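You operate a simulated robot arm through the tools that you are given. There is no shell and no other tool.

You are at the controls of a simulated robot arm. One attempt, no reset.

JOB
Measure off 30 cm of green twine on the bar.
Fine: yellow stop at 30 cm, twine through the clamp, clamp lever shut on it, toggle standing in the stop.

It is judged by the outcome, as a careful person would: the job done as asked, and still so three seconds after it is handed in. It fails if anything else is knocked over, pushed out of place, dropped, spilled or broken.

ROBOT AND FRAMES
A 7-joint arm with a two-finger gripper, fixed in place. Base frame: the origin is at the foot of the arm, x ahead of it, y to its left, z up. Readings come in cm, degrees, newtons and seconds.
With the tool pointing down near the work surface it reaches from about 10 to 64 cm from the base axis. Its first joint turns from -143.0 to 143.0 degrees. Payload 1.47 kg.
The tool frame sits at the grasp point between the pads (the TCP): z along the fingers, y along the line on which they close. The tips reach 1.6 cm beyond it. The gripper opens to 8.7 cm. The gripper's body begins 5.5 cm behind the TCP.
Orientation is that of the tool frame in the base frame, as a unit quaternion [w, x, y, z]. With the fingers straight down and closing along the base's y, the tool's x points along the base's -x, its y along +y and its z along -z.

CONTROLS
- The arm moves only by the tool nudge_tool. Its argument "targets" is a list of rows, each a list of 7 numbers: the shift along the tool's x, y, z in cm, then the turn, a rotation vector about the tool's x, y, z in degrees, then the closure in counts, from 0 (fully open) to 255 (shut). In form: [[dx, dy, dz, ax, ay, az, fingers], ...]. A call has 1 to 20 rows; each row is the pose to reach, as a shift and turn from the pose commanded when the call began, along the tool's axes at that moment. Each row takes 0.2 s and may step no farther than 5 cm and 8.6 degrees from the row before; otherwise, or with a gripper value out of range, the whole call is refused. Where a pose cannot be reached the arm comes as near as it can. A force on the tool above 50 N (or 10 N above the force at the start of the call, whichever is more), or a blocked arm, ends the call early, and 0.2 s more pass. The fingers move at their own pace (about 4.5 cm/s each) and stop on an object; they squeeze with about 28 N. The grip force told is the motor's: it shows also when the fingers shut on nothing. Time passes only in rows, and 0.2 s behind the last, so rows that repeat a pose let the fingers close. The reply holds the time, the measured pose of the TCP, the force on the tool along the base axes, the opening and the grip force, in the units named above and with some noise, with the torque about the TCP (base axes, N m) and any sound that the robot's microphone picked up, and new pictures: "views" is both (left out), scene, wrist or none.
- Cameras (640 x 400 px; columns grow to the right, rows downward): "scene" is fixed at [39.98, 50.16, 143.75]; the picture's right is [-0.56, 0.83, 0.00], its down [0.78, 0.53, -0.33] and it looks along [-0.27, -0.18, -0.95] (base axes); focal length 344 px, centre (320, 200). "wrist" rides on the gripper at [7.3, 1.2, -8.9] in the tool frame; the picture's right is [-0.16, 0.99, 0.00], its down [-0.72, -0.12, -0.68] and it looks along [-0.67, -0.11, 0.73] (tool axes); focal length 247 px, centre (320, 200). There is no depth. A picture from a camera that has moved, and an enlarged one, comes with that camera's place and axes in the base frame and with its lens.
- slide_trunk(by): slides the trunk up (or, below 0, down) by that many cm; the arm rides with it, the base frame stays. It gives what a move gives, with no picture.
- close_up(camera, box): a new picture of the part [left, top, right, bottom] of that camera's present view, enlarged. No time passes.
- sign_off(): hands the job in; it is judged then, once.

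Places have to be worked out from the pictures, the camera data and where the tool is seen. Open the gripper and draw the arm clear of the work before you hand the job in, unless the task says otherwise.

The tools are called after "Call:" as name(argument=value, ...) on one line, values as JSON. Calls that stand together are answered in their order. nudge_tool: Moves the arm, as the interface text tells. Its arguments: {"type":"object","properties":{"targets":{"type":"array"},"views":{"type":"string","enum":["both","scene","wrist","none"]}},"required":["targets"]} The other tools are called the same way: slide_trunk (by) slides the trunk up or down; close_up (camera, box) takes an enlarged picture of a part of a camera's view; sign_off () hands the job in.

At the start:

```text
t: 0.0
ee_pos: [26.87, 29.2, 109.04]
tcp_rot: [-0.001, 0.001, 1.0, 0.001]
force: [-0.5, 0.8, -1.3]
torque: [0.05, 0.01, 0.02]
grip_width: 8.7
grasp_force: 0.0
trunk travel left (down, up): [-80.6, 43.4]
```

scene: 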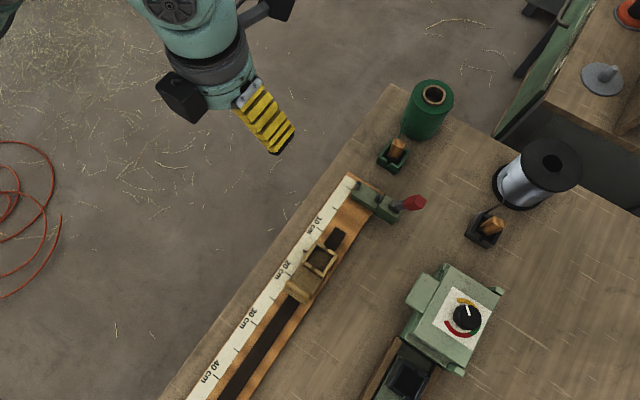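
wrist: 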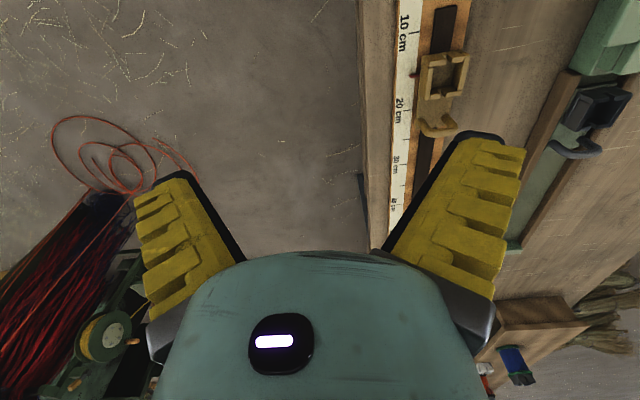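

I'll start by enlarging the bar, clamp, stop and twine spool in the scene camera to understand the layout.

Call:
close_up(camera="scene", box=[320, 70, 480, 170])

Call:
close_up(camera="scene", box=[270, 160, 430, 260])

Call:
close_up(camera="scene", box=[180, 230, 372, 350])

Call:
close_up(camera="scene", box=[360, 120, 600, 270])

Call:
close_up(camera="wrist", box=[340, 0, 640, 200])

```text
4.00 times, centred on (400, 120) of scene
camera zoom: at [39.98, 50.16, 143.75], right [-0.56, 0.83, 0.0], down [0.78, 0.53, -0.33], along [-0.27, -0.18, -0.95], focal length 1375 px, centre (0, 520)
```

zoom: 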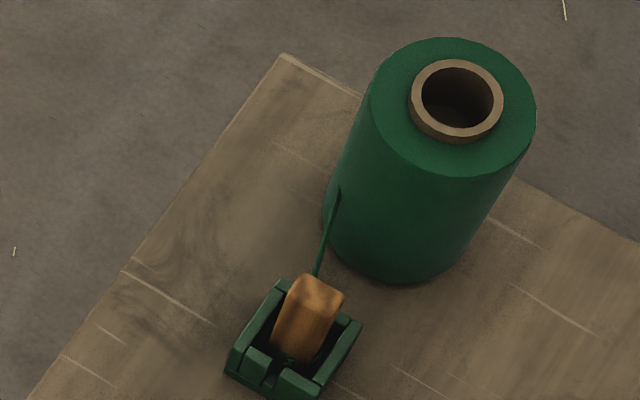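

```text
4.00 times, centred on (350, 210) of scene
camera zoom: at [39.98, 50.16, 143.75], right [-0.56, 0.83, 0.0], down [0.78, 0.53, -0.33], along [-0.27, -0.18, -0.95], focal length 1375 px, centre (200, 160)
```

zoom: 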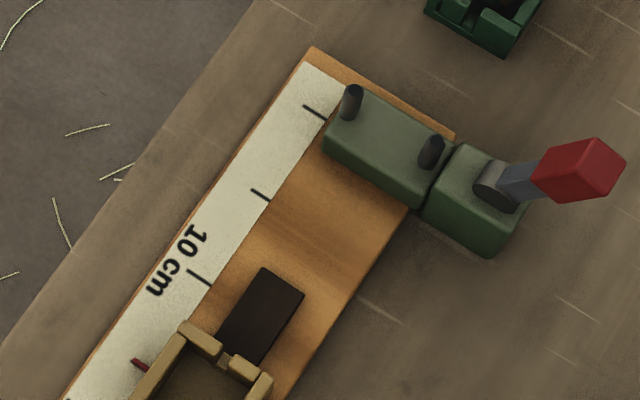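

```text
3.33 times, centred on (276, 290) of scene
camera zoom: at [39.98, 50.16, 143.75], right [-0.56, 0.83, 0.0], down [0.78, 0.53, -0.33], along [-0.27, -0.18, -0.95], focal length 1146 px, centre (467, -100)
```

zoom: 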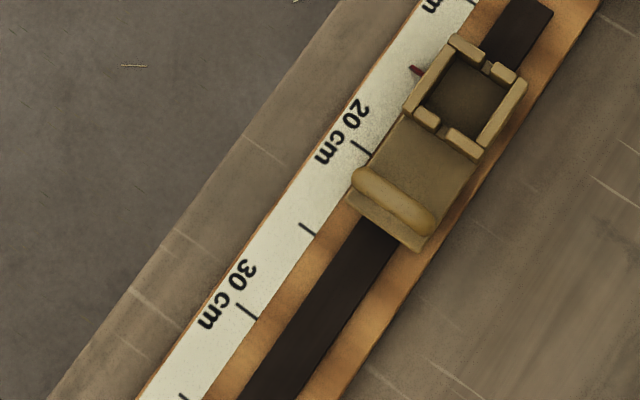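

```text
2.67 times, centred on (480, 195) of scene
camera zoom: at [39.98, 50.16, 143.75], right [-0.56, 0.83, 0.0], down [0.78, 0.53, -0.33], along [-0.27, -0.18, -0.95], focal length 917 px, centre (-107, 213)
```

zoom: 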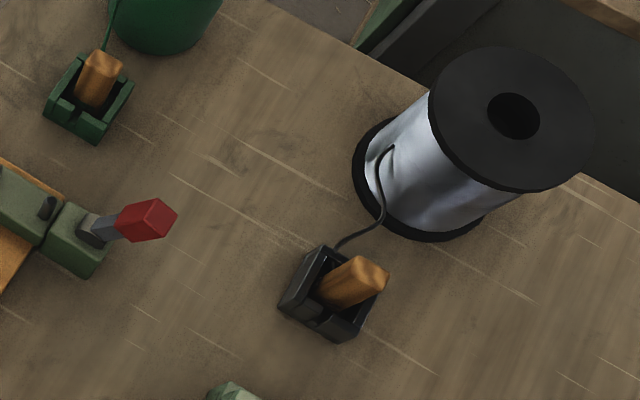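

```text
2.00 times, centred on (490, 100) of wrist
camera zoom: at [19.67, 30.36, 117.93], right [0.16, 0.99, 0.0], down [0.72, -0.12, 0.68], along [0.67, -0.11, -0.73], focal length 494 px, centre (-20, 400)
```

zoom: 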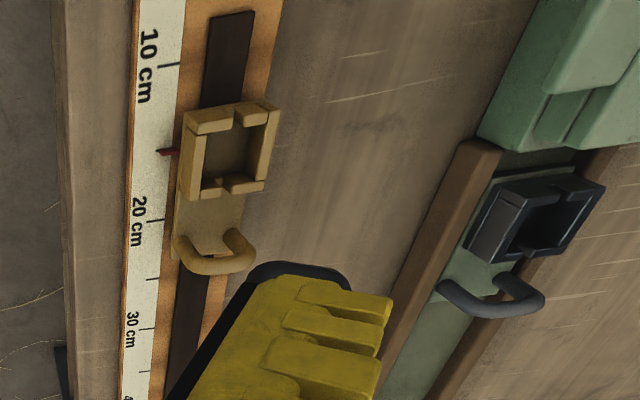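

The bar runs along +x, with 0 cm near x≈17 and y≈45 and its top at z≈81. The stop pointer reads about 15 cm. The green toggle dock is near (6,45) and the spool near (-3,46), about 91 high. I'll move the arm up and over to scout with the wrist camera, staying well above everything.

Call:
nudge_tool(targets=[[3, 3, 1, 0, 0, 0, 0], [6, 6, 2, 0, 0, 0, 0], [9, 9, 3, 0, 0, 0, 0], [12, 12, 4, 0, 0, 0, 0], [15, 15, 5, 0, 0, 0, 0], [17, 17, 6, 0, 0, 0, 0], [17, 17, 7, 0, 0, 0, 0], [17, 17, 7, 0, 0, 0, 0]])

```text
t: 1.8
ee_pos: [9.97, 45.91, 101.97]
tcp_rot: [0.001, 0.0, 1.0, 0.0]
force: [-0.5, -0.3, -0.6]
torque: [0.04, -0.03, 0.03]
grip_width: 8.68
grasp_force: 0.1
out of reach, approached as far as the arm can: row 7
trunk travel left (down, up): [-80.6, 43.4]
camera wrist: at [2.74, 47.04, 110.98], right [0.16, 0.99, 0.0], down [0.72, -0.11, 0.68], along [0.67, -0.11, -0.73], focal length 247 px, centre (320, 200)
```

scene: 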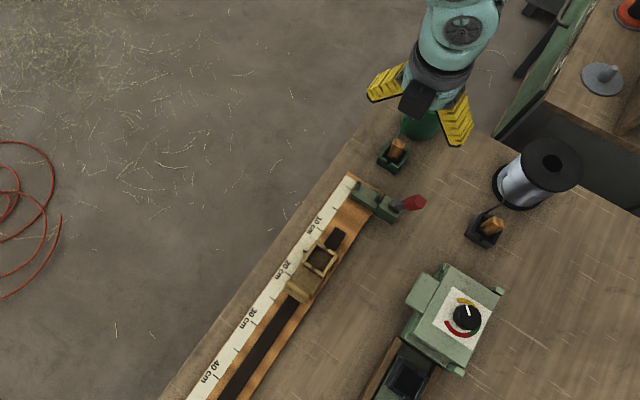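
wrist: 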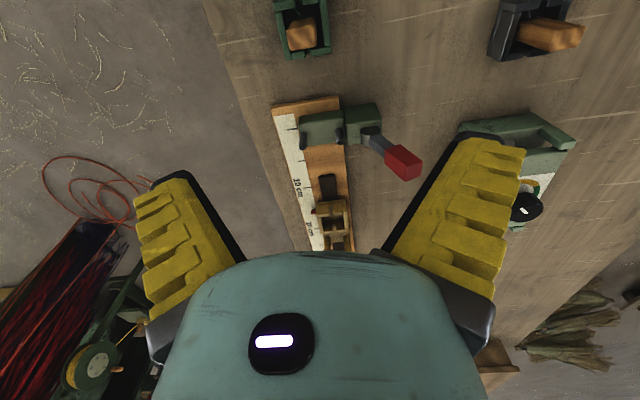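

The arm arrived near its reach limit at this height. I'll enlarge the green dock, the clamp and the stop.

Call:
close_up(camera="wrist", box=[240, 0, 400, 100])

Call:
close_up(camera="wrist", box=[260, 80, 440, 192])

Call:
close_up(camera="wrist", box=[280, 160, 400, 260])

```text
4.00 times, centred on (320, 50) of wrist
camera zoom: at [2.74, 47.04, 110.98], right [0.16, 0.99, 0.0], down [0.72, -0.11, 0.68], along [0.67, -0.11, -0.73], focal length 988 px, centre (320, 800)
```

zoom: 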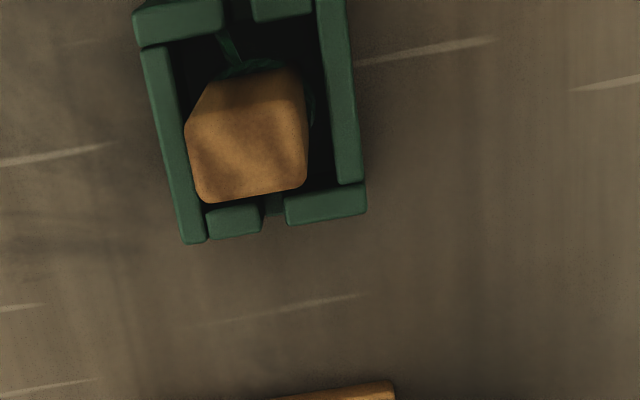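

```text
3.56 times, centred on (350, 136) of wrist
camera zoom: at [2.74, 47.04, 110.98], right [0.16, 0.99, 0.0], down [0.72, -0.11, 0.68], along [0.67, -0.11, -0.73], focal length 878 px, centre (213, 428)
```

zoom: 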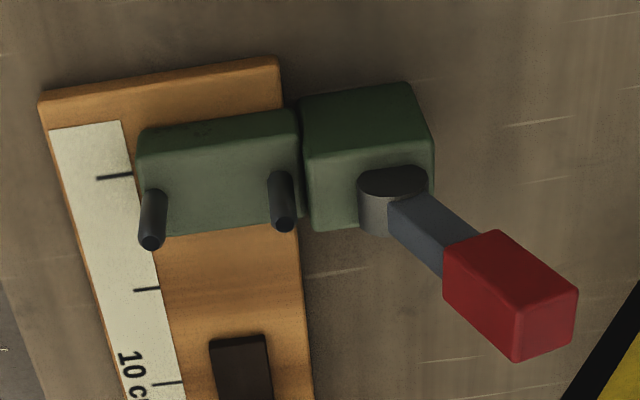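

```text
4.00 times, centred on (340, 210) of wrist
camera zoom: at [2.74, 47.04, 110.98], right [0.16, 0.99, 0.0], down [0.72, -0.11, 0.68], along [0.67, -0.11, -0.73], focal length 988 px, centre (240, 160)
```

zoom: 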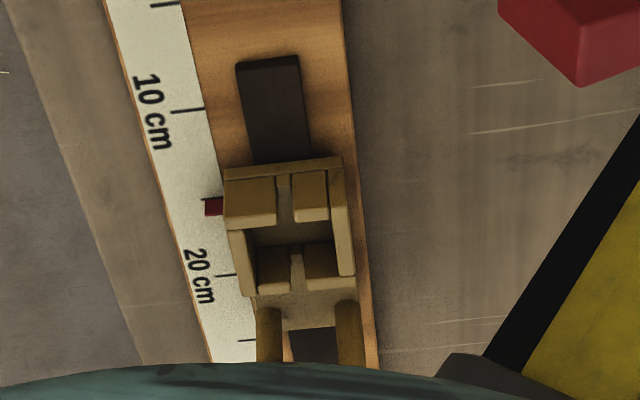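

The lever pivots on a horizontal axis along x. It leans up and toward +y now, so shutting it should mean swinging it over toward -y onto the block. I'll raise the trunk to gain reach, then come back down to a lower scouting pose.

Call:
slide_trunk(by=20)

```text
t: 4.0
ee_pos: [10.11, 45.96, 122.11]
tcp_rot: [0.001, 0.0, 1.0, 0.001]
force: [0.3, -0.4, 0.2]
torque: [-0.01, 0.02, -0.02]
grip_width: 8.71
grasp_force: 0.0
trunk travel left (down, up): [-100.6, 23.4]
```

Next I go down to about z=96 above the dock area for a closer look at the dock and clamp. That still leaves several cm over the toggle and the spool.

Call:
nudge_tool(targets=[[0, 0, 4.5, 0, 0, 0, 0], [0, 0, 9, 0, 0, 0, 0], [0, 0, 13.5, 0, 0, 0, 0], [0, 0, 18, 0, 0, 0, 0], [0, 0, 22, 0, 0, 0, 0], [0, 0, 25, 0, 0, 0, 0], [0, 0, 26, 0, 0, 0, 0], [0, 0, 26, 0, 0, 0, 0]])

Call:
close_up(camera="wrist", box=[240, 0, 480, 150])

```text
t: 5.8
ee_pos: [13.91, 39.08, 108.66]
tcp_rot: [0.0, 0.0, 1.0, 0.002]
force: [0.2, -0.7, 0.0]
torque: [0.0, 0.02, 0.0]
grip_width: 8.73
grasp_force: 0.1
out of reach, approached as far as the arm can: row 1, 2, 3, 4, 5, 6, 7, 8
trunk travel left (down, up): [-100.6, 23.4]
camera wrist: at [6.57, 40.2, 117.61], right [0.16, 0.99, 0.0], down [0.72, -0.12, 0.68], along [0.67, -0.1, -0.73], focal length 247 px, centre (320, 200)
```

scene: 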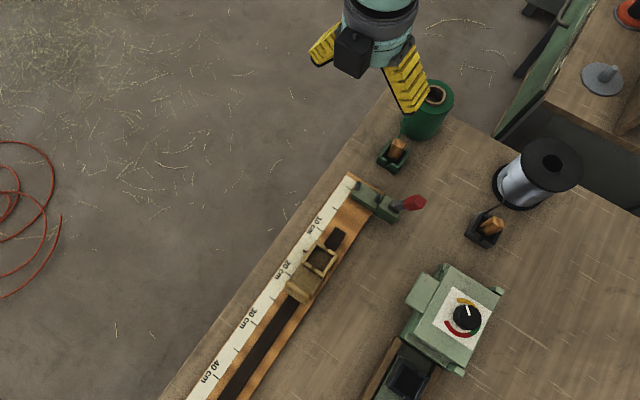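
wrist: 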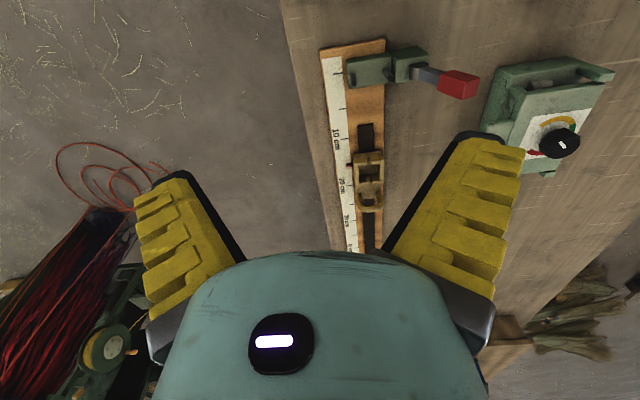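

```text
2.67 times, centred on (360, 75) of wrist
camera zoom: at [6.57, 40.2, 117.61], right [0.16, 0.99, 0.0], down [0.72, -0.12, 0.68], along [0.67, -0.1, -0.73], focal length 659 px, centre (213, 533)
```

zoom: 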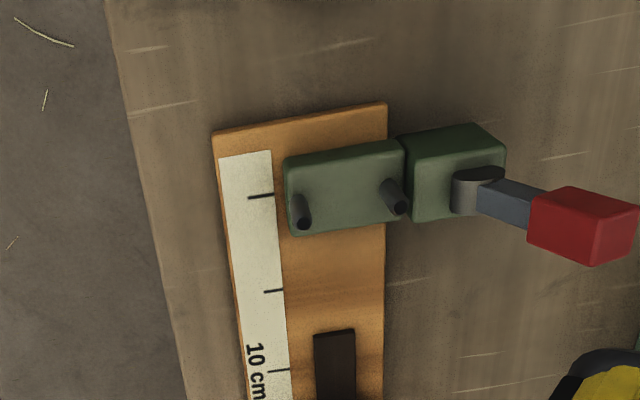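

Raising the trunk made things worse, so the shoulder must be above the work. I'll lift the tool first and then lower the trunk in stages, keeping the tool clear of the bench.

Call:
nudge_tool(targets=[[0, 0, -4, 0, 0, 0, 0], [0, -1, -8, 0, 0, 0, 0], [0, -2, -12, 0, 0, 0, 0], [0, -3, -16, 0, 0, 0, 0], [0, -4, -20, 0, 0, 0, 0], [0, -4, -20, 0, 0, 0, 0]], views="none")

```text
t: 7.2
ee_pos: [14.11, 35.12, 128.91]
tcp_rot: [-0.001, 0.0, 1.0, 0.001]
force: [-0.4, -1.3, 0.4]
torque: [0.02, 0.01, -0.01]
grip_width: 8.71
grasp_force: 0.0
trunk travel left (down, up): [-100.6, 23.4]
```

The commanded pose is measured from where the arm actually is. I'll lower the trunk 35.

Call:
slide_trunk(by=-35)

Call:
nudge_tool(targets=[[0, 0, -4, 0, 0, 0, 0], [0, 0, -8, 0, 0, 0, 0], [0, 0, -12, 0, 0, 0, 0], [0, 0, -16, 0, 0, 0, 0], [0, 0, -20, 0, 0, 0, 0], [0, 0, -24, 0, 0, 0, 0], [0, 0, -28, 0, 0, 0, 0], [0, 0, -28, 0, 0, 0, 0]], views="none")

Call:
slide_trunk(by=-25)

```text
t: 10.6
ee_pos: [14.01, 35.05, 93.83]
tcp_rot: [0.0, 0.0, 1.0, 0.001]
force: [0.2, 0.8, 0.5]
torque: [-0.02, 0.0, 0.03]
grip_width: 8.68
grasp_force: 0.1
trunk travel left (down, up): [-65.6, 58.4]
```

```text
t: 12.4
ee_pos: [14.08, 34.99, 93.82]
tcp_rot: [0.001, 0.0, 1.0, 0.001]
force: [-0.4, 0.2, 0.0]
torque: [-0.04, 0.04, 0.0]
grip_width: 8.71
grasp_force: 0.0
out of reach, approached as far as the arm can: row 1, 2, 3, 4, 5, 6, 7, 8
trunk travel left (down, up): [-65.6, 58.4]
```

```text
t: 13.8
ee_pos: [13.96, 35.33, 81.54]
tcp_rot: [-0.003, 0.001, 1.0, 0.01]
force: [0.4, -24.6, 36.9]
torque: [3.09, -0.54, -0.35]
grip_width: 8.22
grasp_force: 0.2
trunk travel left (down, up): [-52.7, 71.3]
stopped: the force on the tool passed its limit at 140 N (the readings are from after the stop); the commanded pose is now the measured one
```

Those calls depended on each other and I shouldn't have sent them together: the raise failed, and the trunk slide then pressed a fingertip onto the bench. I'll raise the trunk to get clear and look for any damage.

Call:
slide_trunk(by=13)

```text
t: 15.4
ee_pos: [13.85, 35.39, 94.35]
tcp_rot: [-0.002, 0.001, 1.0, 0.009]
force: [0.8, 0.0, 0.6]
torque: [0.01, -0.02, -0.01]
grip_width: 8.69
grasp_force: 0.0
trunk travel left (down, up): [-65.7, 58.3]
```

The load is gone and the opening is back to 8.7. I'll hold still for one row and check both pictures.

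Call:
nudge_tool(targets=[[0, 0, 0, 0, 0, 0, 0]])

Call:
close_up(camera="scene", box=[260, 60, 500, 210])

```text
t: 15.8
ee_pos: [13.94, 35.4, 94.35]
tcp_rot: [-0.003, 0.001, 1.0, 0.009]
force: [0.5, 0.0, 0.3]
torque: [0.01, -0.02, 0.02]
grip_width: 8.69
grasp_force: 0.0
trunk travel left (down, up): [-65.7, 58.3]
camera wrist: at [6.66, 36.38, 103.46], right [0.16, 0.99, 0.02], down [0.73, -0.13, 0.67], along [0.67, -0.09, -0.74], focal length 247 px, centre (320, 200)
```

scene: 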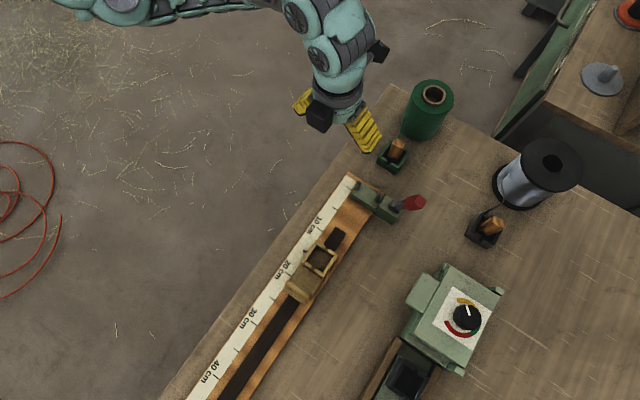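
wrist: 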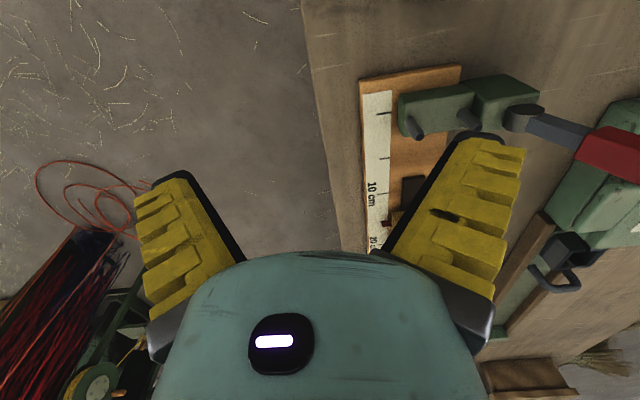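

```text
2.67 times, centred on (380, 135) of scene
camera zoom: at [39.98, 50.16, 143.75], right [-0.56, 0.83, 0.0], down [0.78, 0.53, -0.33], along [-0.27, -0.18, -0.95], focal length 917 px, centre (160, 373)
```

zoom: 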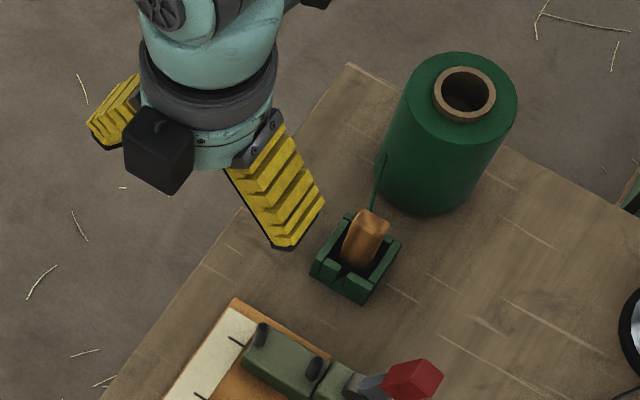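

Nothing on the bench has moved; the finger had touched only bare wood. Next I test which way the arm is limited by trying a small lift at this trunk height.

Call:
nudge_tool(targets=[[0, 0, -2, 0, 0, 0, 0], [0, 0, -4, 0, 0, 0, 0], [0, 0, -6, 0, 0, 0, 0]], views="none")

```text
t: 16.6
ee_pos: [13.93, 35.39, 94.49]
tcp_rot: [-0.003, 0.001, 1.0, 0.009]
force: [-1.0, 0.2, -0.9]
torque: [0.02, -0.02, 0.0]
grip_width: 8.68
grasp_force: 0.0
out of reach, approached as far as the arm can: row 1, 2, 3
trunk travel left (down, up): [-65.7, 58.3]
```

It can't go up from here. I'll test going down and outward: 4 cm down, then toward +x along y≈35, over free air at the bench edge.

Call:
nudge_tool(targets=[[0, 0, 2, 0, 0, 0, 0], [0, 0, 4, 0, 0, 0, 0], [-4, 0, 4, 0, 0, 0, 0], [-8, 0, 4, 0, 0, 0, 0], [-12, 0, 4, 0, 0, 0, 0], [-16, 0, 4, 0, 0, 0, 0], [-20, 0, 4, 0, 0, 0, 0], [-20, 0, 4, 0, 0, 0, 0]], views="scene")

```text
t: 18.4
ee_pos: [33.74, 35.55, 90.18]
tcp_rot: [-0.003, 0.0, 1.0, 0.01]
force: [0.3, -0.7, -0.6]
torque: [0.0, -0.02, -0.01]
grip_width: 8.69
grasp_force: 0.1
trunk travel left (down, up): [-65.7, 58.3]
```

scene: 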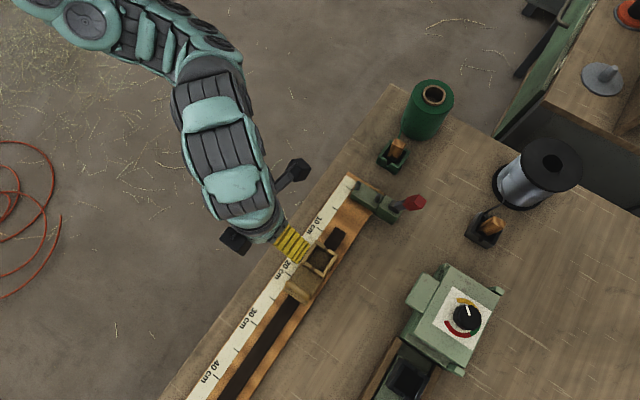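

That works: at trunk -15 there's plenty of reach at z≈90. I'll go over the stop (33.7, 45) at this height, then out along the bar, to test the extent of reach.

Call:
nudge_tool(targets=[[0, 4.5, 0, 0, 0, 0, 0], [0, 9.5, 0, 0, 0, 0, 0], [-4, 9.5, 0, 0, 0, 0, 0], [-8, 9.5, 0, 0, 0, 0, 0], [-12, 9.5, 0, 0, 0, 0, 0], [-13, 9.5, 0, 0, 0, 0, 0], [-13, 9.5, 0, 0, 0, 0, 0]])

```text
t: 20.0
ee_pos: [46.41, 44.25, 90.46]
tcp_rot: [-0.003, 0.001, 1.0, 0.011]
force: [0.2, 0.1, -0.2]
torque: [-0.03, 0.0, -0.03]
grip_width: 8.71
grasp_force: 0.1
out of reach, approached as far as the arm can: row 5, 6, 7
trunk travel left (down, up): [-65.7, 58.3]
camera wrist: at [39.12, 45.38, 99.53], right [0.16, 0.99, 0.02], down [0.73, -0.13, 0.67], along [0.67, -0.1, -0.74], focal length 247 px, centre (320, 200)
```

scene: 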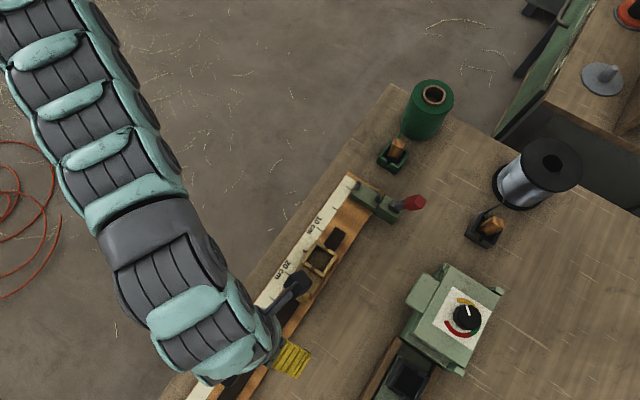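
wrist: 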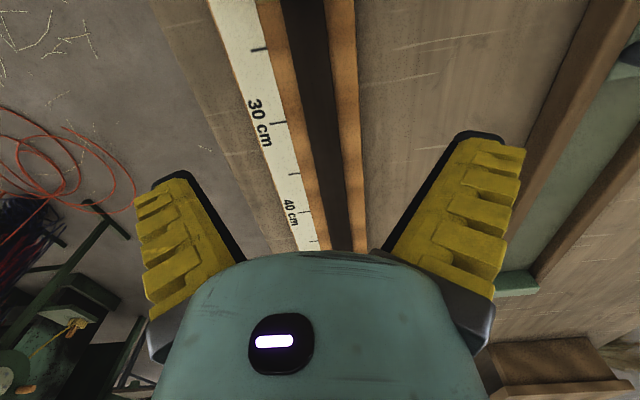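

Vertical-tool reach ends at radius ~64, almost exactly the 30 cm spot; a small tilt will cover the rest. I'll zoom on the scale ticks to fix the 30 cm location precisely.

Call:
close_up(camera="wrist", box=[200, 0, 400, 250])

Call:
close_up(camera="scene", box=[250, 220, 370, 295])

```text
1.60 times, centred on (300, 125) of wrist
camera zoom: at [39.12, 45.38, 99.53], right [0.16, 0.99, 0.02], down [0.73, -0.13, 0.67], along [0.67, -0.1, -0.74], focal length 395 px, centre (352, 320)
```

zoom: 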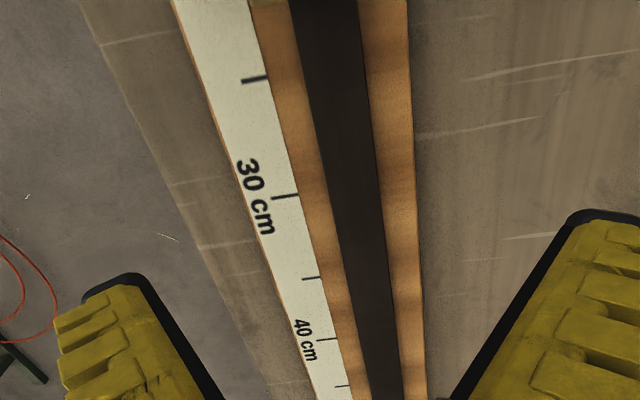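

```text
5.33 times, centred on (310, 258) of scene
camera zoom: at [39.98, 50.16, 143.75], right [-0.56, 0.83, 0.0], down [0.78, 0.53, -0.33], along [-0.27, -0.18, -0.95], focal length 1833 px, centre (373, -107)
```

zoom: 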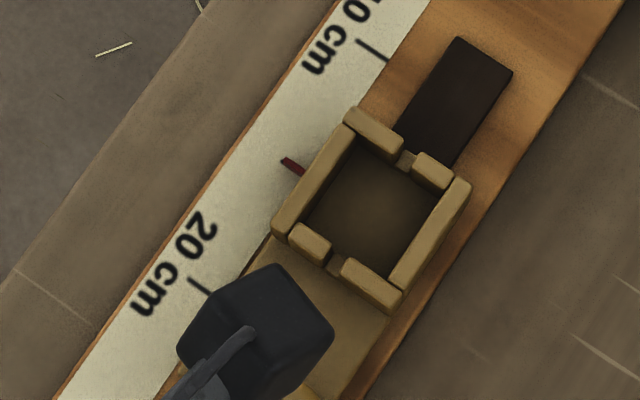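

Triangulation from this view puts the bar top at z≈81.4, the 0 tick at x≈17.04 and the 30 cm tick at x≈47.04, with the channel centre at y≈44.4. I'll back off along the bar to about x=22 for a closer oblique view of the stop and pointer.

Call:
nudge_tool(targets=[[4.5, 0.2, 0, 0, 0, 0, 0], [9, 0.3, 0, 0, 0, 0, 0], [13.5, 0.3, 0, 0, 0, 0, 0], [18, 0.3, 0, 0, 0, 0, 0], [22, 0.3, 0, 0, 0, 0, 0], [24, 0.3, 0, 0, 0, 0, 0], [24, 0.3, 0, 0, 0, 0, 0]])

Call:
close_up(camera="wrist", box=[220, 60, 460, 260])

```text
t: 21.6
ee_pos: [22.46, 44.67, 90.62]
tcp_rot: [-0.003, 0.001, 1.0, 0.009]
force: [0.2, 0.6, -1.0]
torque: [0.01, -0.02, 0.0]
grip_width: 8.69
grasp_force: 0.0
trunk travel left (down, up): [-65.7, 58.3]
camera wrist: at [15.12, 45.68, 99.62], right [0.16, 0.99, 0.02], down [0.73, -0.13, 0.67], along [0.67, -0.1, -0.74], focal length 247 px, centre (320, 200)
```

scene: 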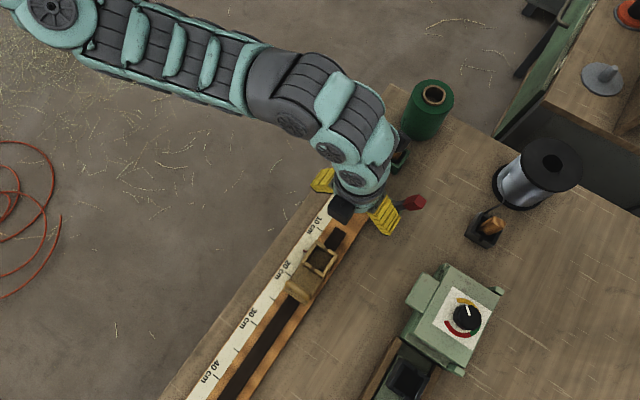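
wrist: 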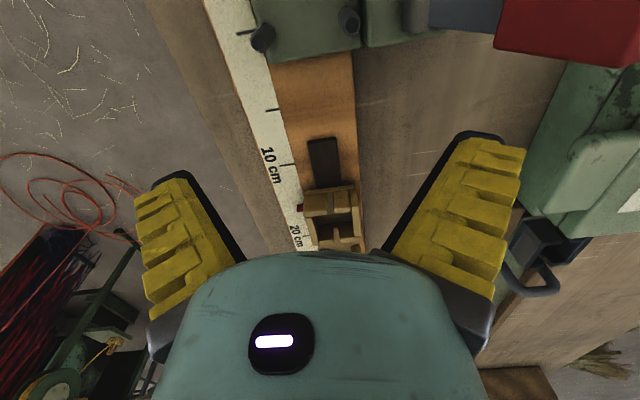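

```text
2.00 times, centred on (340, 160) of wrist
camera zoom: at [15.12, 45.68, 99.62], right [0.16, 0.99, 0.02], down [0.73, -0.13, 0.67], along [0.67, -0.1, -0.74], focal length 494 px, centre (280, 280)
```

zoom: 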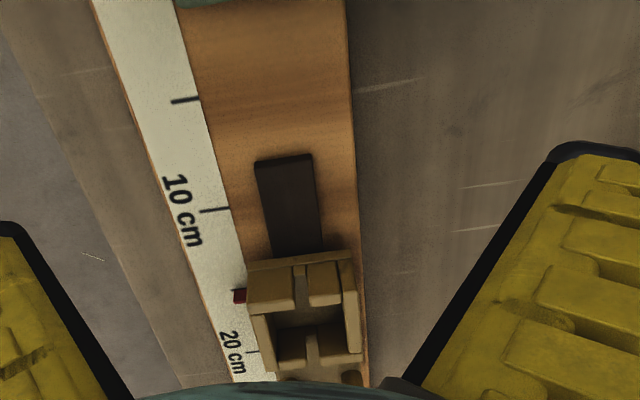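

The pocket walls run from about z=82.4 to 85, the pocket is centred near (32.0, 44.35), and the pointer sits low at z≈82. I'll straighten the small tilt and hover over the pocket to check alignment.

Call:
nudge_tool(targets=[[-4, 0, 0, 0.5, 0, 0, 0], [-8, -0.2, 0, 1, -0.3, 0, 0], [-9.5, -0.3, 1, 1, -0.3, 0, 0], [-9.5, -0.3, 2.5, 1, -0.3, 0, 0], [-9.5, -0.3, 2.5, 1, -0.3, 0, 0]])

Call:
close_up(camera="scene", box=[220, 200, 400, 320])

```text
t: 22.8
ee_pos: [31.8, 44.37, 88.13]
tcp_rot: [-0.001, 0.001, 1.0, 0.001]
force: [0.6, 0.3, -0.7]
torque: [-0.03, 0.02, 0.01]
grip_width: 8.71
grasp_force: 0.0
trunk travel left (down, up): [-65.7, 58.3]
camera wrist: at [24.5, 45.58, 97.02], right [0.16, 0.99, 0.0], down [0.72, -0.12, 0.68], along [0.67, -0.11, -0.73], focal length 247 px, centre (320, 200)
```

scene: 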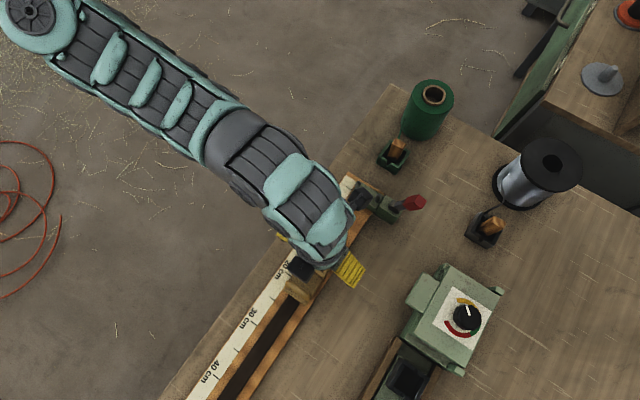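
wrist: 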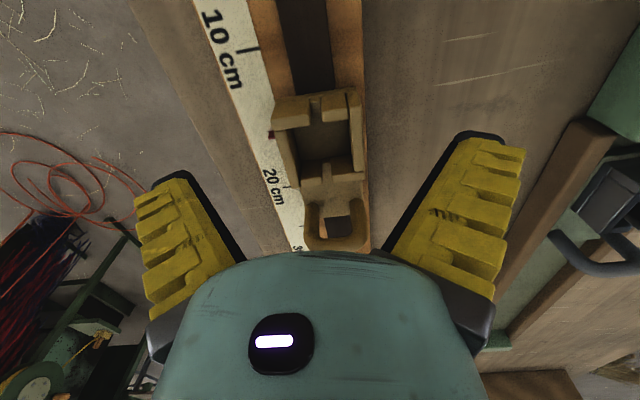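

```text
3.33 times, centred on (310, 260) of scene
camera zoom: at [39.98, 50.16, 143.75], right [-0.56, 0.83, 0.0], down [0.78, 0.53, -0.33], along [-0.27, -0.18, -0.95], focal length 1146 px, centre (353, 0)
```

zoom: 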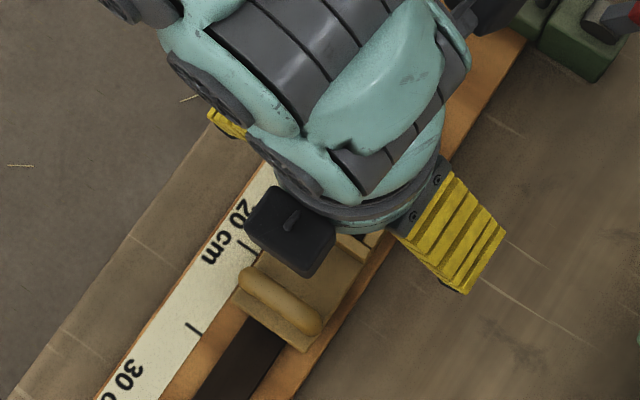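

I'll zoom the wrist view on the stop to measure the pocket and the pointer.

Call:
close_up(camera="wrist", box=[230, 30, 410, 255])

```text
1.78 times, centred on (320, 142) of wrist
camera zoom: at [24.5, 45.58, 97.02], right [0.16, 0.99, 0.0], down [0.72, -0.12, 0.68], along [0.67, -0.11, -0.73], focal length 439 px, centre (320, 302)
```

zoom: 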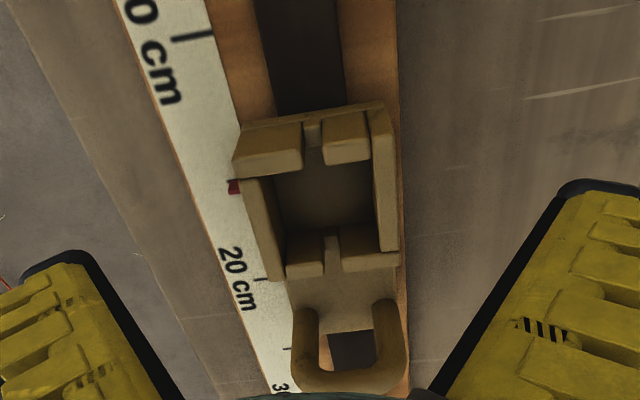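

The stop is centred at about (31.9, 44.45), with its pointer at x≈32.0 (15 cm). I descend with the fingertips straddling the pocket walls at z≈83 and close.

Call:
nudge_tool(targets=[[-0.1, 0.05, 2, 0, 0, 0, 0], [-0.1, 0.05, 3.5, 0, 0, 0, 0], [-0.1, 0.05, 3.5, 0, 0, 0, 0], [-0.1, 0.05, 3.5, 0, 0, 0, 255], [-0.1, 0.05, 3.5, 0, 0, 0, 255], [-0.1, 0.05, 3.5, 0, 0, 0, 255], [-0.1, 0.05, 3.5, 0, 0, 0, 255], [-0.1, 0.05, 3.5, 0, 0, 0, 255]])

```text
t: 24.6
ee_pos: [31.81, 44.51, 84.65]
tcp_rot: [0.0, 0.001, 1.0, 0.0]
force: [0.0, -3.9, 6.3]
torque: [-0.03, 0.19, 0.02]
grip_width: 4.49
grasp_force: 30.5
trunk travel left (down, up): [-65.7, 58.3]
camera wrist: at [24.6, 45.66, 93.59], right [0.16, 0.99, 0.0], down [0.72, -0.12, 0.68], along [0.67, -0.11, -0.73], focal length 247 px, centre (320, 200)
```

scene: 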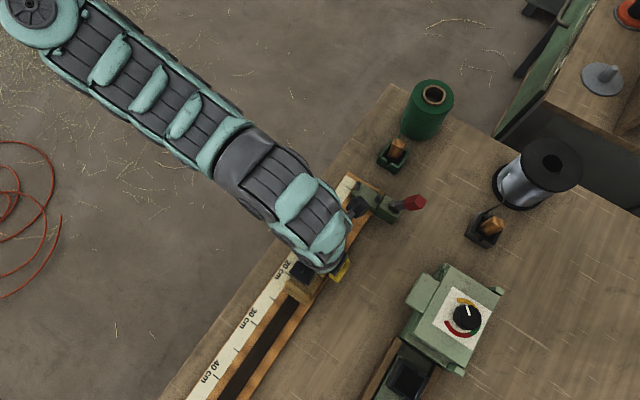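
wrist: 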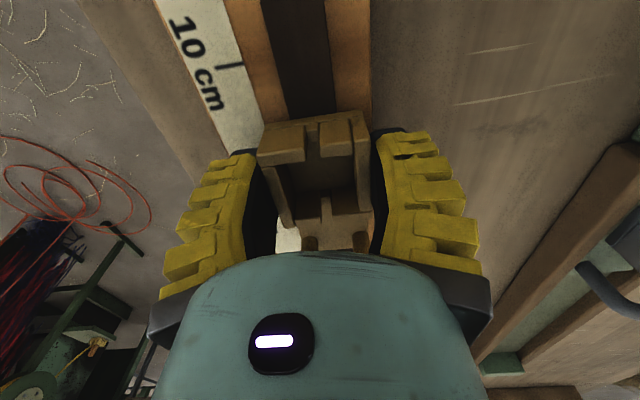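

The stop is gripped (4.49 cm between the pads). I'll drag it slowly 12 cm toward +x, staying inside the reach limit.

Call:
nudge_tool(targets=[[-0.5, 0, 0, 0, 0, 0, 255], [-1.5, 0, 0, 0, 0, 0, 255], [-3, 0, 0, 0, 0, 0, 255], [-4.5, 0, 0, 0, 0, 0, 255], [-6, 0, 0, 0, 0, 0, 255], [-7.5, 0, 0, 0, 0, 0, 255], [-9, 0, 0, 0, 0, 0, 255], [-10.5, 0, 0, 0, 0, 0, 255], [-11.5, 0, 0, 0, 0, 0, 255], [-12, 0, 0, 0, 0, 0, 255], [-12, 0, 0, 0, 0, 0, 255]])

```text
t: 27.0
ee_pos: [43.21, 44.36, 85.66]
tcp_rot: [0.001, 0.0, 1.0, 0.008]
force: [-1.3, 28.3, 6.1]
torque: [0.33, 0.09, 0.22]
grip_width: 3.84
grasp_force: 30.0
out of reach, approached as far as the arm can: row 8, 9, 10, 11
trunk travel left (down, up): [-65.7, 58.3]
camera wrist: at [35.86, 45.43, 94.58], right [0.16, 0.99, 0.02], down [0.72, -0.13, 0.68], along [0.67, -0.1, -0.73], focal length 247 px, centre (320, 200)
```

scene: 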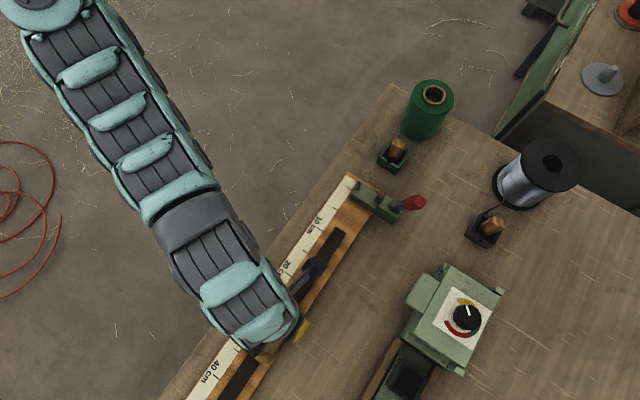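
wrist: 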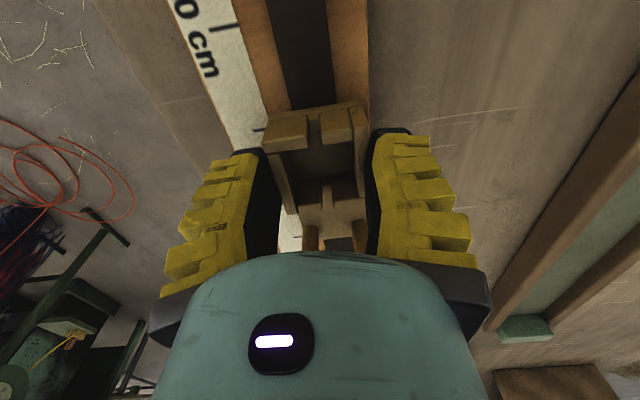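

Reach shrinks at this height, so the trunk needs to be lower for the far end. I'll open the fingers here without moving, leaving the stop where it is, then lift clear.

Call:
nudge_tool(targets=[[0, 0, 0, 0, 0, 0, 0], [0, 0, 0, 0, 0, 0, 0], [0, 0, 0, 0, 0, 0, 0], [0, 0, 0, 0, 0, 0, 0], [0, 0, -3, 0, 0, 0, 0], [0, 0, -6, 0, 0, 0, 0], [0, 0, -9, 0, 0, 0, 0], [0, 0, -12, 0, 0, 0, 0], [0, 0, -12, 0, 0, 0, 0]])

```text
t: 29.0
ee_pos: [43.06, 43.36, 97.18]
tcp_rot: [0.001, 0.001, 1.0, 0.0]
force: [-0.1, -0.1, -0.4]
torque: [0.02, -0.03, 0.02]
grip_width: 8.7
grasp_force: 0.1
trunk travel left (down, up): [-65.7, 58.3]
camera wrist: at [35.8, 44.55, 106.07], right [0.16, 0.99, 0.0], down [0.72, -0.12, 0.68], along [0.67, -0.11, -0.73], focal length 247 px, centre (320, 200)
```

scene: 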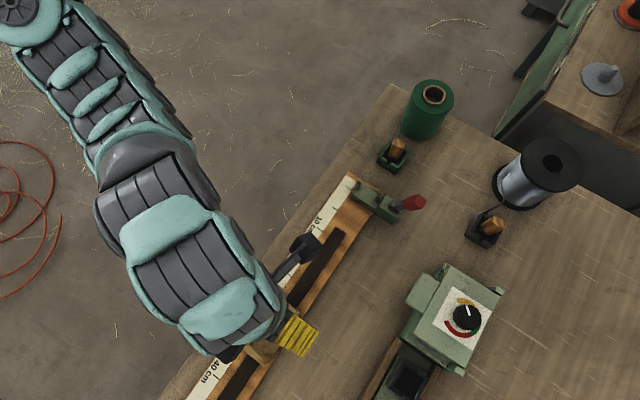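
wrist: 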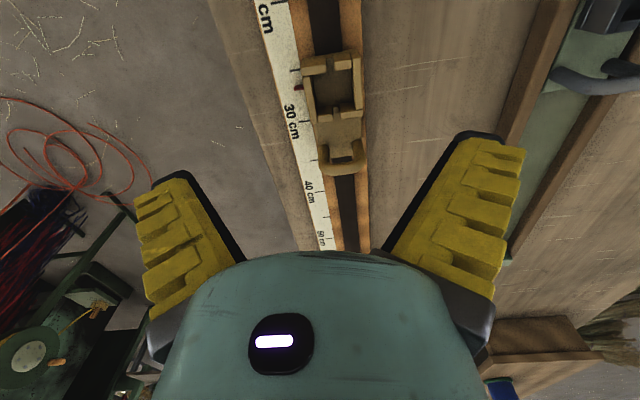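

The stop slid well and is sitting at ~27 cm, and I'm well clear at z=97. I lower the trunk 8 cm, which leaves the tips about 2.5 cm above the stop.

Call:
slide_trunk(by=-8)

Call:
close_up(camera="wrist", box=[220, 0, 440, 255])

```text
t: 30.1
ee_pos: [42.97, 43.39, 89.02]
tcp_rot: [-0.001, 0.001, 1.0, 0.001]
force: [0.8, 0.0, -0.3]
torque: [0.0, 0.0, -0.01]
grip_width: 8.69
grasp_force: 0.0
trunk travel left (down, up): [-57.7, 66.3]
```

```text
1.57 times, centred on (330, 128) of wrist
camera zoom: at [35.8, 44.57, 98.08], right [0.16, 0.99, 0.0], down [0.72, -0.12, 0.68], along [0.67, -0.11, -0.73], focal length 387 px, centre (304, 314)
```

zoom: 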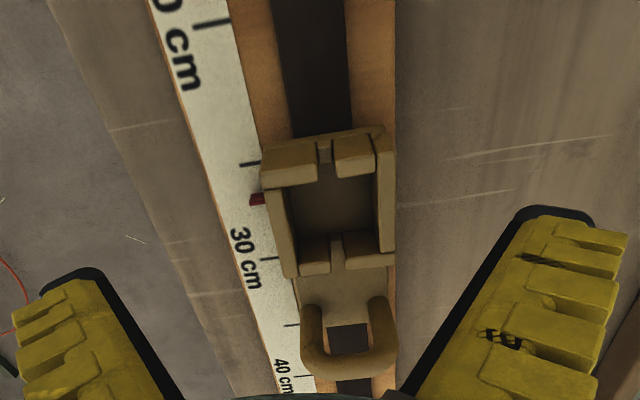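

The pointer is now at x≈43.45 (26.4 cm), so it needs +3.6 cm. I'll test whether (47.0, 44.45) is reachable from this trunk height while hovering.

Call:
nudge_tool(targets=[[-2, 0.6, 0, 0, 0, 0, 0], [-4, 1.05, 0, 0, 0, 0, 0], [-4, 1.05, 0, 0, 0, 0, 0]], views="none")

```text
t: 30.9
ee_pos: [47.03, 44.42, 89.13]
tcp_rot: [-0.001, 0.001, 1.0, 0.0]
force: [0.4, 0.3, -0.1]
torque: [0.0, 0.0, 0.02]
grip_width: 8.71
grasp_force: 0.2
trunk travel left (down, up): [-57.7, 66.3]
```

That's reachable at this height, but there's no margin lower down. I'll go back over the stop, lift 8 and lower the trunk again afterwards.

Call:
nudge_tool(targets=[[1.8, 0, -3, 0, 0, 0, 0], [3.6, 0, -6, 0, 0, 0, 0], [3.6, 0, -8, 0, 0, 0, 0], [3.6, 0, -8, 0, 0, 0, 0]], views="none")

```text
t: 31.9
ee_pos: [43.46, 44.43, 97.14]
tcp_rot: [-0.001, 0.0, 1.0, 0.002]
force: [-0.2, -0.3, 0.5]
torque: [-0.02, 0.01, 0.02]
grip_width: 8.72
grasp_force: 0.1
trunk travel left (down, up): [-57.7, 66.3]
```

The lift was confirmed at z=97.1, so I can lower the trunk 8 again.

Call:
slide_trunk(by=-8)

```text
t: 33.1
ee_pos: [43.4, 44.46, 89.26]
tcp_rot: [0.0, 0.002, 1.0, 0.001]
force: [0.2, -0.1, 0.2]
torque: [0.01, -0.04, 0.03]
grip_width: 8.68
grasp_force: 0.1
trunk travel left (down, up): [-49.7, 74.3]
```

Now I descend over the stop to z≈84.6, close on its walls, and check the picture before dragging.

Call:
nudge_tool(targets=[[0, 0, 2.5, 0, 0, 0, 0], [0, 0, 4.6, 0, 0, 0, 0], [0, 0, 4.6, 0, 0, 0, 0], [0, 0, 4.6, 0, 0, 0, 255], [0, 0, 4.6, 0, 0, 0, 255], [0, 0, 4.6, 0, 0, 0, 255], [0, 0, 4.6, 0, 0, 0, 255], [0, 0, 4.6, 0, 0, 0, 255]], views="wrist")

```text
t: 34.9
ee_pos: [43.41, 44.57, 84.58]
tcp_rot: [-0.001, 0.0, 1.0, 0.001]
force: [-0.4, 1.2, 1.7]
torque: [-0.08, -0.05, 0.05]
grip_width: 4.5
grasp_force: 29.7
trunk travel left (down, up): [-49.7, 74.3]
camera wrist: at [36.17, 45.65, 93.47], right [0.16, 0.99, 0.0], down [0.72, -0.12, 0.68], along [0.67, -0.11, -0.73], focal length 247 px, centre (320, 200)
```

wrist: 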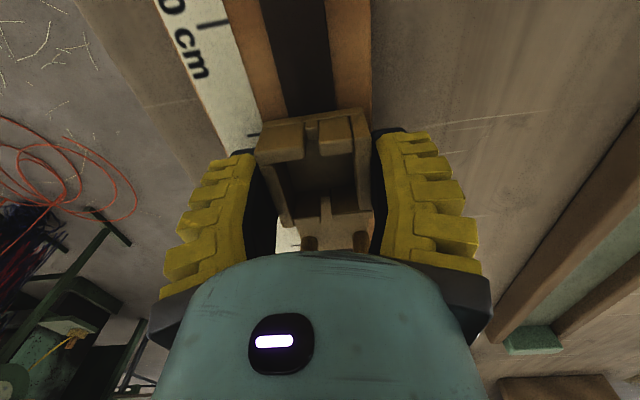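

I have it gripped cleanly again. I drag +3.58 cm slowly.

Call:
nudge_tool(targets=[[-0.5, 0, 0, 0, 0, 0, 255], [-1.3, 0, 0, 0, 0, 0, 255], [-2.1, 0, 0, 0, 0, 0, 255], [-2.9, 0, 0, 0, 0, 0, 255], [-3.4, 0, 0, 0, 0, 0, 255], [-3.58, 0, 0, 0, 0, 0, 255], [-3.58, 0, 0, 0, 0, 0, 255]], views="wrist")

```text
t: 36.5
ee_pos: [47.04, 44.5, 84.59]
tcp_rot: [-0.001, 0.001, 1.0, 0.001]
force: [0.7, 3.0, -4.0]
torque: [-0.03, 0.02, -0.04]
grip_width: 4.47
grasp_force: 30.5
trunk travel left (down, up): [-49.7, 74.3]
camera wrist: at [39.7, 45.65, 93.49], right [0.16, 0.99, 0.0], down [0.72, -0.12, 0.68], along [0.67, -0.11, -0.73], focal length 247 px, centre (320, 200)
```

wrist: 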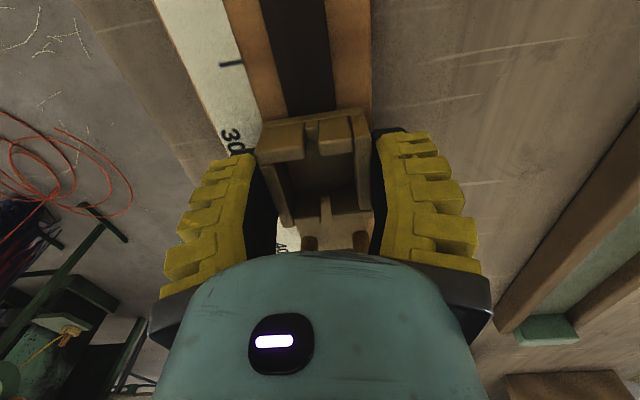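

The drag succeeded within reach. I open, lift, and back off a little to read the pointer against the 30 cm tick.

Call:
nudge_tool(targets=[[0, 0, 0, 0, 0, 0, 0], [0, 0, 0, 0, 0, 0, 0], [0, 0, 0, 0, 0, 0, 0], [0, 0, 0, 0, 0, 0, 0], [0, 0, -3, 0, 0, 0, 0], [0, 0, -6, 0, 0, 0, 0], [4, 0, -6, 0, 0, 0, 0], [6, 0, -6, 0, 0, 0, 0], [6, 0, -6, 0, 0, 0, 0]])

Call:
close_up(camera="wrist", box=[250, 100, 400, 230])

Call:
close_up(camera="scene", box=[180, 260, 340, 360])

```text
t: 38.5
ee_pos: [40.93, 44.4, 90.46]
tcp_rot: [0.0, 0.001, 1.0, 0.0]
force: [0.1, -0.1, 0.6]
torque: [0.01, 0.04, 0.01]
grip_width: 8.72
grasp_force: 0.2
trunk travel left (down, up): [-49.7, 74.3]
camera wrist: at [33.72, 45.55, 99.52], right [0.16, 0.99, 0.0], down [0.72, -0.12, 0.68], along [0.67, -0.11, -0.73], focal length 247 px, centre (320, 200)
```

scene: 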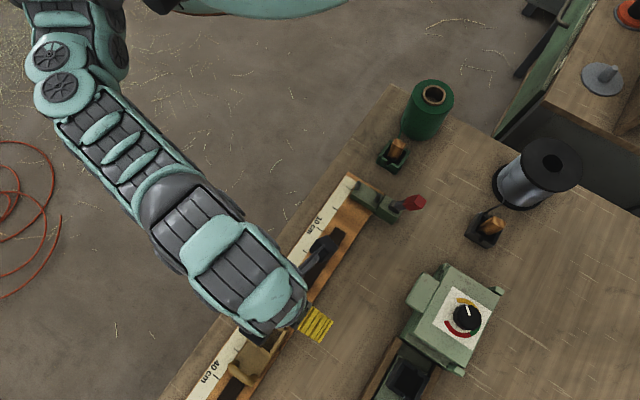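
wrist: 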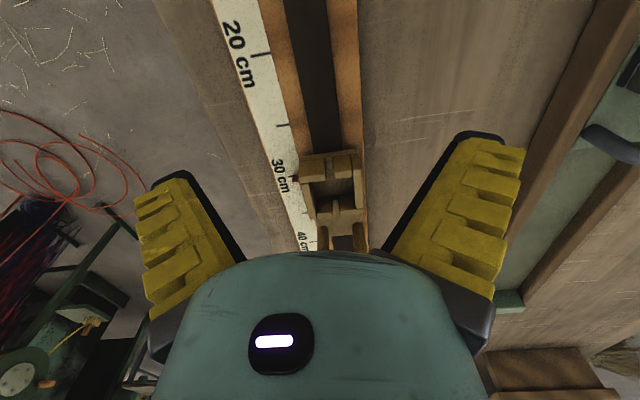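

```text
3.08 times, centred on (325, 165) of wrist
camera zoom: at [33.72, 45.55, 99.52], right [0.16, 0.99, 0.0], down [0.72, -0.12, 0.68], along [0.67, -0.11, -0.73], focal length 760 px, centre (305, 308)
```

zoom: 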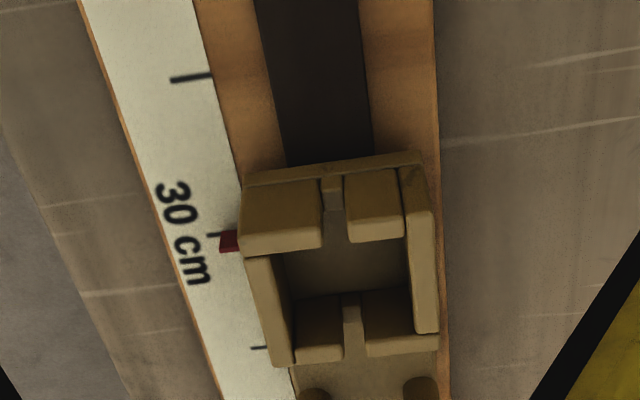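

```text
4.00 times, centred on (260, 310) of scene
camera zoom: at [39.98, 50.16, 143.75], right [-0.56, 0.83, 0.0], down [0.78, 0.53, -0.33], along [-0.27, -0.18, -0.95], focal length 1375 px, centre (560, -240)
```

zoom: 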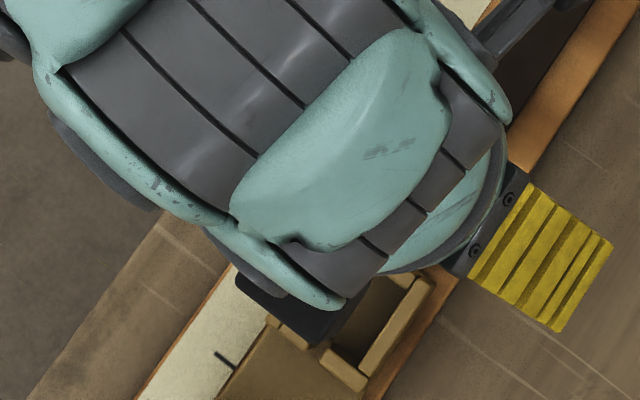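

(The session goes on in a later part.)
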